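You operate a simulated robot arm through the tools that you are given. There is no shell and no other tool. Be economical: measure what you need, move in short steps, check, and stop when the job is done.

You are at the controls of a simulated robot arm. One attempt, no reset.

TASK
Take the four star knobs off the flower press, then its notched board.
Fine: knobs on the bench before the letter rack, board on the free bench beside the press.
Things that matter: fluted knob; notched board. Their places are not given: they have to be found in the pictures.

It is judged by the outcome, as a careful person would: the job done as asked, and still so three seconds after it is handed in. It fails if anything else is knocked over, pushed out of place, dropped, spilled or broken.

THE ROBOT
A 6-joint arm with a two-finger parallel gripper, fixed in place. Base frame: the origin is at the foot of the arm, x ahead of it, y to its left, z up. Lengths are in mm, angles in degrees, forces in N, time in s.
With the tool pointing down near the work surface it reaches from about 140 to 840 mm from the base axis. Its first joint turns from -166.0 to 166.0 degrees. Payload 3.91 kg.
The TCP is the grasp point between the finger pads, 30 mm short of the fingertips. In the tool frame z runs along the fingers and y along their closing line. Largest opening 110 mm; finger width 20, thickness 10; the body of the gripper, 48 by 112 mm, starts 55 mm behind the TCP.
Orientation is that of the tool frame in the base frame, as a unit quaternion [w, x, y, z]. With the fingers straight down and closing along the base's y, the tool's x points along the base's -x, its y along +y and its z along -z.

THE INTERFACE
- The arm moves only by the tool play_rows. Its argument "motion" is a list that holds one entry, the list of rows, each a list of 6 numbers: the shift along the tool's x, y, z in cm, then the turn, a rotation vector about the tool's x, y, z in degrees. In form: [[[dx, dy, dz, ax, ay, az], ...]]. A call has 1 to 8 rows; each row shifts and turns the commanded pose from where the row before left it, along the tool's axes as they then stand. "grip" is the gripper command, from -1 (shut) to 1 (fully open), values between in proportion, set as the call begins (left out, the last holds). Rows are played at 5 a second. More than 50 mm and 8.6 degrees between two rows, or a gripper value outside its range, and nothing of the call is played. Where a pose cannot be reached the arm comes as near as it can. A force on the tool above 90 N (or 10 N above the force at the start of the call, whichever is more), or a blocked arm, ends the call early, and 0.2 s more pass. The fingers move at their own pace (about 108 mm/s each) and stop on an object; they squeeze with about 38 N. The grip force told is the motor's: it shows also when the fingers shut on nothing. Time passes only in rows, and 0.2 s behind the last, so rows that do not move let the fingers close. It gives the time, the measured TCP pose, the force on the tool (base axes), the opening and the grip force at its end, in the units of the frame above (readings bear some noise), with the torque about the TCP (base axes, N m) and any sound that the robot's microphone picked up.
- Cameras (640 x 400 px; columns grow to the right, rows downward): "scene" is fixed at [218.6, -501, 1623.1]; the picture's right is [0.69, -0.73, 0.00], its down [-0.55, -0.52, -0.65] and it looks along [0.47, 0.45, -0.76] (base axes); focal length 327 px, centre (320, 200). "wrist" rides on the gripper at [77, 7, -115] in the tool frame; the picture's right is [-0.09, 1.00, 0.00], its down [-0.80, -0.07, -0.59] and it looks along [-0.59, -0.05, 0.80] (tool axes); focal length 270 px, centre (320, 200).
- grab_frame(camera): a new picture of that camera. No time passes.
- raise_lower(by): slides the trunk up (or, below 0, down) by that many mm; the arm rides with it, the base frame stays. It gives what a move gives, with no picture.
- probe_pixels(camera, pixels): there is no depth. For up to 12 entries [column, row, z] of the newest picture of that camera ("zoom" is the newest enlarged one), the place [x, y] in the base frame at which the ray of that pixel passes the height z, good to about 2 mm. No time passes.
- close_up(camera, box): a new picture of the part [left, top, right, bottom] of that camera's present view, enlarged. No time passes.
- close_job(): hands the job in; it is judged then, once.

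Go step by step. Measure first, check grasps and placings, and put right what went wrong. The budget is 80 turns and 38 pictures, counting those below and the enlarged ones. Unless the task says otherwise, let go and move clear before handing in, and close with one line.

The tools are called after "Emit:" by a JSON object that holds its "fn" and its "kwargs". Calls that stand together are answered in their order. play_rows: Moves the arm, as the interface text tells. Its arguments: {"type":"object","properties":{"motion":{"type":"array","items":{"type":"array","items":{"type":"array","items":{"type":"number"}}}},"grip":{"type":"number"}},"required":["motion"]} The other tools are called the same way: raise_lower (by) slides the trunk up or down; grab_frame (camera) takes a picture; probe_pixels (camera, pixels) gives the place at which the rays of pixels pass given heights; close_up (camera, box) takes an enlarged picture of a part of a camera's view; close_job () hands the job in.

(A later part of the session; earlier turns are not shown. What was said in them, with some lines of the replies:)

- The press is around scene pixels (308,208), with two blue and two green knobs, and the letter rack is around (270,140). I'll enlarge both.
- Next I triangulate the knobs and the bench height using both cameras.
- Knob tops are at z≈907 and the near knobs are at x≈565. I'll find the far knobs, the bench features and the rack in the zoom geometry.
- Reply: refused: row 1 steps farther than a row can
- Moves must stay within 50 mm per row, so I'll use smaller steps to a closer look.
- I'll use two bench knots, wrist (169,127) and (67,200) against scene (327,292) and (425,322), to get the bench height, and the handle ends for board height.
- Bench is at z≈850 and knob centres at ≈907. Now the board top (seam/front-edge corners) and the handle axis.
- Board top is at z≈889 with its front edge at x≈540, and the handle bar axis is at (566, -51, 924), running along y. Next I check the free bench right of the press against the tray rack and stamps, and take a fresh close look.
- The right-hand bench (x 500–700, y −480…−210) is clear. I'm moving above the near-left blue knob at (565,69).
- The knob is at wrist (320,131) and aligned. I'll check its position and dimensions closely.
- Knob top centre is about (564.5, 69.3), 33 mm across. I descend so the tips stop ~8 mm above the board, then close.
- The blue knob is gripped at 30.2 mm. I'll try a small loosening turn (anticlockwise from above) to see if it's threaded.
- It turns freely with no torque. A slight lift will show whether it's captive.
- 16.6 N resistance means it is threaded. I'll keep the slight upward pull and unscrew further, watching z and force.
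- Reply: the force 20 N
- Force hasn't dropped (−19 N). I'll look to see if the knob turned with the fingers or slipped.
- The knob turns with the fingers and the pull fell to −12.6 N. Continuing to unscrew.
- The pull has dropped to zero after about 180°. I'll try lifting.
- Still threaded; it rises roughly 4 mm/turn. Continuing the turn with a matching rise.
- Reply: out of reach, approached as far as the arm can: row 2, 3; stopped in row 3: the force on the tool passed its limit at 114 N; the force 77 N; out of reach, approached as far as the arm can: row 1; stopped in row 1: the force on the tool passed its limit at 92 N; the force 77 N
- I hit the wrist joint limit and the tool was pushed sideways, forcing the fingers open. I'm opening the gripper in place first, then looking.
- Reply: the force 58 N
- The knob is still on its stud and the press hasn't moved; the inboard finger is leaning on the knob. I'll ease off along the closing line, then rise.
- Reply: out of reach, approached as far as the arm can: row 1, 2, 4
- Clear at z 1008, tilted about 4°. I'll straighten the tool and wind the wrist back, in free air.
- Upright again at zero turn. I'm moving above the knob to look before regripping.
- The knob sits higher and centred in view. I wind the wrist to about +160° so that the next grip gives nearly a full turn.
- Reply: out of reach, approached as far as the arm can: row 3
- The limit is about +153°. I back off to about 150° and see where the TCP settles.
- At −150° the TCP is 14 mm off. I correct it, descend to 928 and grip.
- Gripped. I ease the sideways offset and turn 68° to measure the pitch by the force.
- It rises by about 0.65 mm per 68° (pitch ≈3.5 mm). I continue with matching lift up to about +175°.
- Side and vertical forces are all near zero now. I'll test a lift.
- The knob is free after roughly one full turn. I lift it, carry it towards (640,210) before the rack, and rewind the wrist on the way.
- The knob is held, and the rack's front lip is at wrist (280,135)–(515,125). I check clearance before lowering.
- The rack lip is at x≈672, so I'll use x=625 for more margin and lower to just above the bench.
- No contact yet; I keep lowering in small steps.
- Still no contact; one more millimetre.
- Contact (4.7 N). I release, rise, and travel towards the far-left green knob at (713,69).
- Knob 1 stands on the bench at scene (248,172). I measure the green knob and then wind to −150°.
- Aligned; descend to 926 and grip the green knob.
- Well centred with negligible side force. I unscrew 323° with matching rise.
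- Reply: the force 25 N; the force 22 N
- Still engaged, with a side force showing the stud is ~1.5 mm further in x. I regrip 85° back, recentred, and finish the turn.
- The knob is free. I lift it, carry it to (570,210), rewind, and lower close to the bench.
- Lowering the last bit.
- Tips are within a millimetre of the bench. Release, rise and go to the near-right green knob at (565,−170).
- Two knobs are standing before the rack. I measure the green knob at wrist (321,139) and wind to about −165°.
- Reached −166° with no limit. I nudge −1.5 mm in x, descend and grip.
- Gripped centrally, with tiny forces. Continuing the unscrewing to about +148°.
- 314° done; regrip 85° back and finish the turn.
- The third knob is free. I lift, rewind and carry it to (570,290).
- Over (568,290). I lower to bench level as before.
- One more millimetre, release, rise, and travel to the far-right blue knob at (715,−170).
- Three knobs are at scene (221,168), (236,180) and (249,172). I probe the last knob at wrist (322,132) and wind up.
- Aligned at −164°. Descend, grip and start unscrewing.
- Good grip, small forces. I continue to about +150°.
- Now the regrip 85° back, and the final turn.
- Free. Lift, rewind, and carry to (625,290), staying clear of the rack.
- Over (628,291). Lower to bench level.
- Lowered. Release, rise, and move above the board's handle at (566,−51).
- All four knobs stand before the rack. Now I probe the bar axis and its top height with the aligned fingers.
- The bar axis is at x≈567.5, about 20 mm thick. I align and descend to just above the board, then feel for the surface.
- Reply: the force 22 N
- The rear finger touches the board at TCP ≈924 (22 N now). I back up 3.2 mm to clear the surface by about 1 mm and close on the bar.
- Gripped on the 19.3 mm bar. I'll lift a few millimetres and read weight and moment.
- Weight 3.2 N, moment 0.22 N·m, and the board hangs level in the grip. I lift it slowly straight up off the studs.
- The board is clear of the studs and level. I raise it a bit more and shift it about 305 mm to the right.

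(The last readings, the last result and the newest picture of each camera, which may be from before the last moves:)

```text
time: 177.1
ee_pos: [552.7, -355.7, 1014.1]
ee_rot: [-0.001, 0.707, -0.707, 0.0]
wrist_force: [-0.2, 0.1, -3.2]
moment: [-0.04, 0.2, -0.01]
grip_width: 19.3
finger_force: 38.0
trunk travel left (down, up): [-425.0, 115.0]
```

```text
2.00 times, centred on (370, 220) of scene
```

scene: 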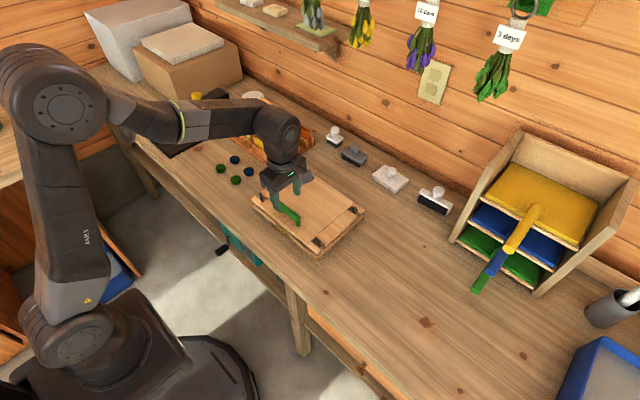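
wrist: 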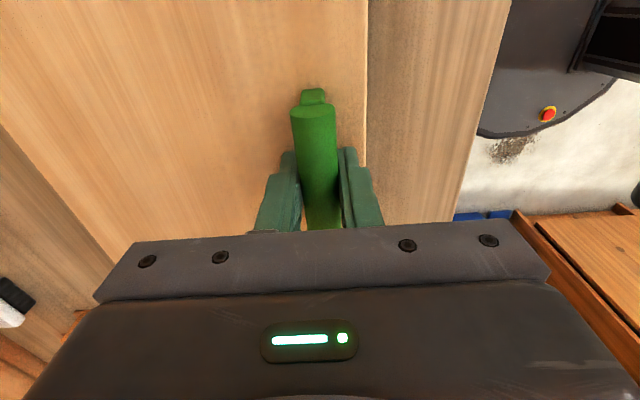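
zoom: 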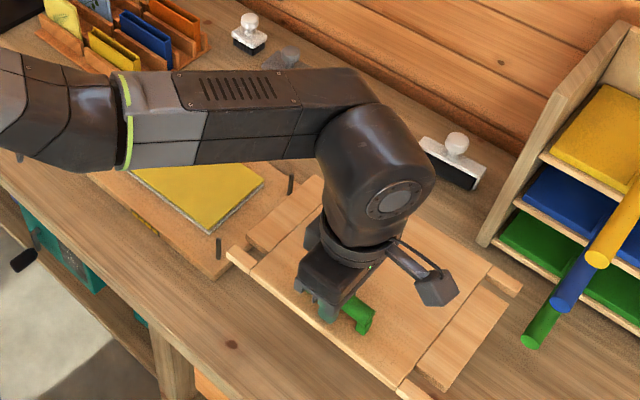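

The board is level and over free bench. I lower it to about 20 mm above, then look.

Emit:
{"fn": "play_rows", "kwargs": {"motion": [[[0, 0, 1, 0, 0, 0], [0, 0, 2, 0, 0, 0], [0, 0, 2, 0, 0, 0], [0, 0, 2, 0, 0, 0], [0, 0, 1.5, 0, 0, 0], [0, 0, 1, 0, 0, 0], [0, 0, 0.5, 0, 0, 0], [0, 0, 0, 0, 0, 0]]]}}

Emit:
{"fn": "close_up", "kwargs": {"camera": "scene", "box": [250, 150, 506, 310]}}

```text
time: 178.9
ee_pos: [553.5, -356.2, 912.1]
ee_rot: [-0.001, 0.708, -0.706, -0.001]
wrist_force: [-0.2, 0.3, -3.5]
moment: [0.02, 0.23, -0.01]
grip_width: 19.5
finger_force: 38.2
trunk travel left (down, up): [-425.0, 115.0]
```

```text
2.50 times, centred on (378, 230) of scene
```

zoom: 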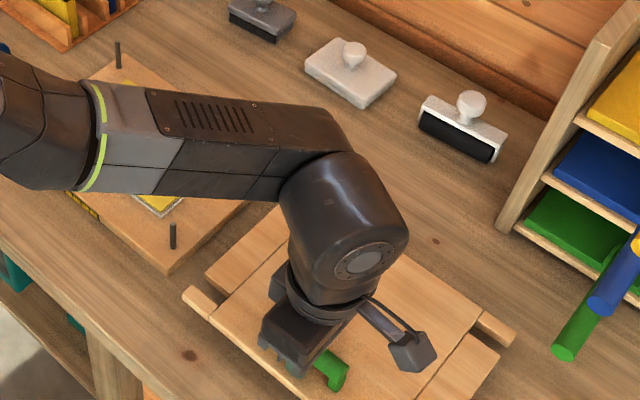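

Well clear of the press and tray handles. I lower in small steps until contact.

Emit:
{"fn": "play_rows", "kwargs": {"motion": [[[0, 0, 0.3, 0, 0, 0], [0, 0, 0.3, 0, 0, 0], [0, 0, 0.2, 0, 0, 0], [0, 0, 0, 0, 0, 0]]]}}

Emit:
{"fn": "play_rows", "kwargs": {"motion": [[[0, 0, 0.1, 0, 0, 0], [0, 0, 0.1, 0, 0, 0], [0, 0, 0, 0, 0, 0]]]}}

```text
time: 179.9
ee_pos: [554.1, -356.1, 903.6]
ee_rot: [-0.001, 0.708, -0.707, -0.001]
wrist_force: [0.3, -0.3, -3.9]
moment: [0.01, 0.23, 0.01]
grip_width: 19.2
finger_force: 38.0
trunk travel left (down, up): [-425.0, 115.0]
```

```text
time: 180.7
ee_pos: [551.6, -355.4, 901.5]
ee_rot: [-0.001, 0.708, -0.707, 0.0]
wrist_force: [0.1, -0.4, -3.5]
moment: [0.01, 0.2, -0.04]
grip_width: 19.4
finger_force: 38.0
trunk travel left (down, up): [-425.0, 115.0]
```

Emit:
{"fn": "play_rows", "kwargs": {"motion": [[[0, 0, 0.1, 0, 0, 0], [0, 0, 0.1, 0, 0, 0], [0, 0, 0, 0, 0, 0]]]}}

Emit:
{"fn": "play_rows", "kwargs": {"motion": [[[0, 0, 0.1, 0, 0, 0], [0, 0, 0.1, 0, 0, 0], [0, 0, 0, 0, 0, 0]]]}}

```text
time: 181.5
ee_pos: [552.3, -356.1, 901.2]
ee_rot: [0.0, 0.708, -0.706, -0.002]
wrist_force: [0.0, 0.0, -3.3]
moment: [0.0, 0.25, -0.02]
grip_width: 19.2
finger_force: 38.5
trunk travel left (down, up): [-425.0, 115.0]
```

```text
time: 182.3
ee_pos: [553.4, -355.8, 899.5]
ee_rot: [0.0, 0.707, -0.707, 0.0]
wrist_force: [-0.1, -0.2, -1.5]
moment: [-0.16, 0.0, -0.02]
grip_width: 19.4
finger_force: 37.9
trunk travel left (down, up): [-425.0, 115.0]
```

Contact is starting (weight and moment falling). A bit more to seat it.

Emit:
{"fn": "play_rows", "kwargs": {"motion": [[[0, 0, 0.1, 0, 0, 0], [0, 0, 0.05, 0, 0, 0], [0, 0, 0, 0, 0, 0]]]}}

```text
time: 183.1
ee_pos: [553.2, -356.1, 897.0]
ee_rot: [0.0, 0.708, -0.706, 0.0]
wrist_force: [0.6, -0.2, -0.6]
moment: [-0.29, -0.23, 0.03]
grip_width: 19.4
finger_force: 37.8
trunk travel left (down, up): [-425.0, 115.0]
```

Emit:
{"fn": "play_rows", "kwargs": {"motion": [[[0, 0, 0.1, 0, 0, 0], [0, 0, 0, 0, 0, 0]]]}}

```text
time: 183.7
ee_pos: [552.6, -356.0, 897.7]
ee_rot: [-0.001, 0.708, -0.706, -0.001]
wrist_force: [-1.4, -0.1, -0.7]
moment: [-0.28, -0.1, -0.09]
grip_width: 19.2
finger_force: 37.6
trunk travel left (down, up): [-425.0, 115.0]
```

Emit:
{"fn": "play_rows", "kwargs": {"motion": [[[0, 0, 0.1, 0, 0, 0], [0, 0, 0, 0, 0, 0]]]}}

Emit:
{"fn": "play_rows", "kwargs": {"motion": [[[0, 0, 0.05, 0, 0, 0], [0, 0, 0, 0, 0, 0]]]}}

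```text
time: 184.3
ee_pos: [552.6, -355.5, 895.9]
ee_rot: [0.0, 0.708, -0.706, -0.002]
wrist_force: [-0.1, 0.5, -1.3]
moment: [-0.25, -0.09, -0.09]
grip_width: 19.2
finger_force: 38.5
trunk travel left (down, up): [-425.0, 115.0]
```

```text
time: 184.9
ee_pos: [552.9, -355.4, 893.3]
ee_rot: [0.0, 0.708, -0.707, 0.0]
wrist_force: [-1.0, -0.3, -1.0]
moment: [-0.14, -0.17, -0.08]
grip_width: 19.0
finger_force: 37.5
trunk travel left (down, up): [-425.0, 115.0]
```

The TCP keeps going down with little force, so something may be tilting. I'll look before releasing.

Emit:
{"fn": "grab_frame", "kwargs": {"camera": "wrist"}}

Emit:
{"fn": "close_up", "kwargs": {"camera": "scene", "box": [270, 180, 462, 300]}}

```text
5 pictures are left
```

wrist: 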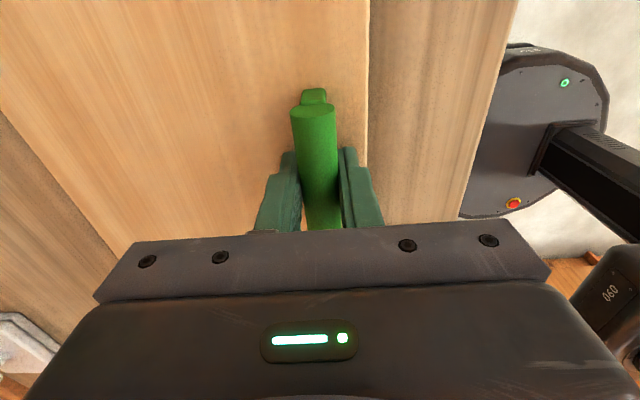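

```text
3.33 times, centred on (366, 240) of scene
```

zoom: 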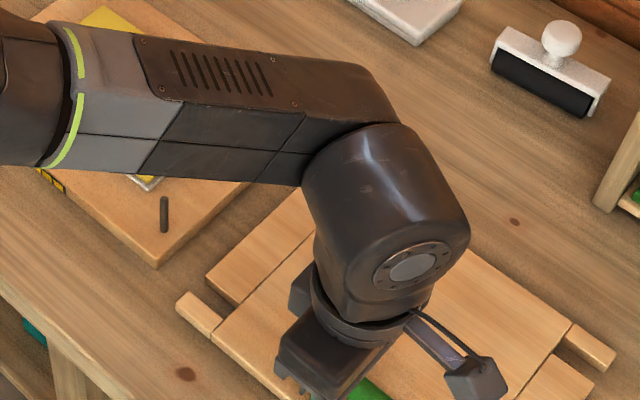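

The board looks almost seated: its rear edge touched first because of a small sag. I continue down until the front seats.

Emit:
{"fn": "play_rows", "kwargs": {"motion": [[[0, 0, 0.1, 0, 0, 0], [0, 0, 0, 0, 0, 0]]]}}

Emit:
{"fn": "play_rows", "kwargs": {"motion": [[[0, 0, 0.1, 0, 0, 0], [0, 0, 0, 0, 0, 0]]]}}

```text
time: 185.5
ee_pos: [553.6, -355.5, 893.3]
ee_rot: [0.0, 0.708, -0.706, -0.001]
wrist_force: [-1.1, 0.1, -0.6]
moment: [-0.25, -0.1, -0.18]
grip_width: 19.3
finger_force: 38.1
trunk travel left (down, up): [-425.0, 115.0]
```

```text
time: 186.1
ee_pos: [552.6, -355.5, 892.7]
ee_rot: [0.0, 0.708, -0.706, 0.0]
wrist_force: [-0.9, 0.5, -1.2]
moment: [-0.02, -0.12, -0.01]
grip_width: 19.1
finger_force: 38.2
trunk travel left (down, up): [-425.0, 115.0]
```

Emit:
{"fn": "play_rows", "kwargs": {"motion": [[[0, 0, 0.1, 0, 0, 0], [0, 0, 0, 0, 0, 0]]]}}

Emit:
{"fn": "play_rows", "kwargs": {"motion": [[[0, 0, 0.1, 0, 0, 0], [0, 0, 0, 0, 0, 0]]]}}

```text
time: 186.7
ee_pos: [552.7, -355.1, 892.1]
ee_rot: [-0.001, 0.708, -0.706, 0.0]
wrist_force: [-0.9, -0.9, 6.4]
moment: [0.5, 0.04, -0.04]
grip_width: 19.2
finger_force: 38.2
trunk travel left (down, up): [-425.0, 115.0]
```

```text
time: 187.3
ee_pos: [552.3, -355.7, 892.2]
ee_rot: [-0.002, 0.708, -0.706, 0.001]
wrist_force: [-0.4, -2.6, 14.1]
moment: [0.54, 0.01, -0.03]
grip_width: 19.4
finger_force: 38.0
trunk travel left (down, up): [-425.0, 115.0]
```

Firmly seated (14 N). I ease off, open, and rise clear.

Emit:
{"fn": "play_rows", "kwargs": {"motion": [[[0, 0, -0.12, 0, 0, 0], [0, 0, 0, 0, 0, 0]]]}}

Emit:
{"fn": "play_rows", "kwargs": {"grip": 0.0, "motion": [[[0, 0, 0, 0, 0, 0], [0, 0, 0, 0, 0, 0], [0, 0, 0, 0, 0, 0]]]}}

Emit:
{"fn": "play_rows", "kwargs": {"motion": [[[0, 0, -1, 0, 0, 0], [0, 0, -3, 0, 0, 0], [0, 0, -4, 0, 0, 0], [0, 0, -4, 0, 0, 0], [0, 0, -4, 0, 0, 0], [0, 3, -3, 0, 0, 0], [0, 4, -2, 0, 0, 0], [0, 4, -2, 0, 0, 0]]]}}

Emit:
{"fn": "play_rows", "kwargs": {"motion": [[[0, 4, -2, 0, 0, 0], [0, 4, -2, 0, 0, 0], [0, 3, -2, 0, 0, 0], [0, 0, 0, 0, 0, 0]]]}}

Emit:
{"fn": "grab_frame", "kwargs": {"camera": "scene"}}

```text
time: 187.9
ee_pos: [552.1, -355.9, 892.5]
ee_rot: [-0.001, 0.708, -0.707, -0.002]
wrist_force: [0.5, -3.5, 8.4]
moment: [-0.91, -0.02, 0.0]
grip_width: 19.4
finger_force: 38.2
trunk travel left (down, up): [-425.0, 115.0]
```

```text
time: 188.7
ee_pos: [552.7, -354.5, 891.8]
ee_rot: [-0.001, 0.707, -0.707, 0.0]
wrist_force: [-1.3, 1.3, 3.7]
moment: [0.01, -0.09, 0.02]
grip_width: 54.4
finger_force: 0.1
trunk travel left (down, up): [-425.0, 115.0]
```

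```text
time: 190.5
ee_pos: [442.9, -355.6, 1124.6]
ee_rot: [-0.001, 0.707, -0.707, -0.001]
wrist_force: [0.4, -0.7, 0.1]
moment: [-0.03, -0.03, 0.03]
grip_width: 54.9
finger_force: 0.0
trunk travel left (down, up): [-425.0, 115.0]
```

```text
time: 191.5
ee_pos: [331.3, -354.5, 1182.8]
ee_rot: [-0.001, 0.708, -0.707, -0.001]
wrist_force: [0.2, 0.1, 0.5]
moment: [-0.02, -0.01, 0.0]
grip_width: 55.1
finger_force: 0.0
trunk travel left (down, up): [-425.0, 115.0]
```

```text
3 pictures are left
```

scene: 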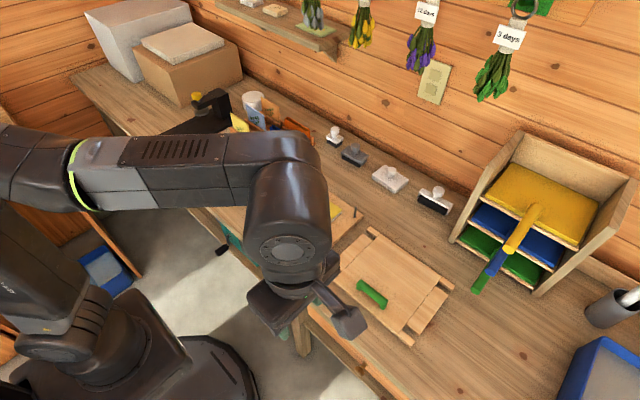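

The board lies flat on the bench beside the press and the gripper is clear. One last enlarged check of the board.

Emit:
{"fn": "close_up", "kwargs": {"camera": "scene", "box": [310, 190, 502, 360]}}

```text
2.35 times, centred on (406, 275) of scene
```

zoom: 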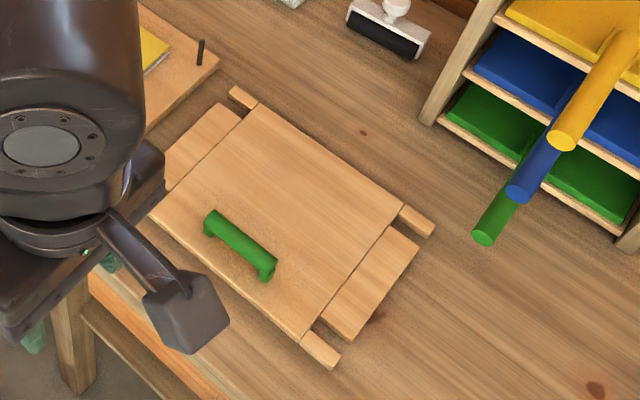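

The board is flat, fully on the bench, and clear of the press and tray. The four knobs were standing before the rack when last in view, so I'm handing in.

Emit:
{"fn": "close_job", "kwargs": {}}

```text
The job is handed in.
```

The four star knobs are off the press and on the bench in front of the letter rack, and the notched board lies flat on the free bench to the right of the press. While I was unscrewing the first knob, the wrist hit its turning limit and the fingers pushed hard (114 N) against the knob, but nothing shifted in the pictures I took afterwards. The arm was blocking the view of the knobs in the last picture, but all four were in place when I last saw them.
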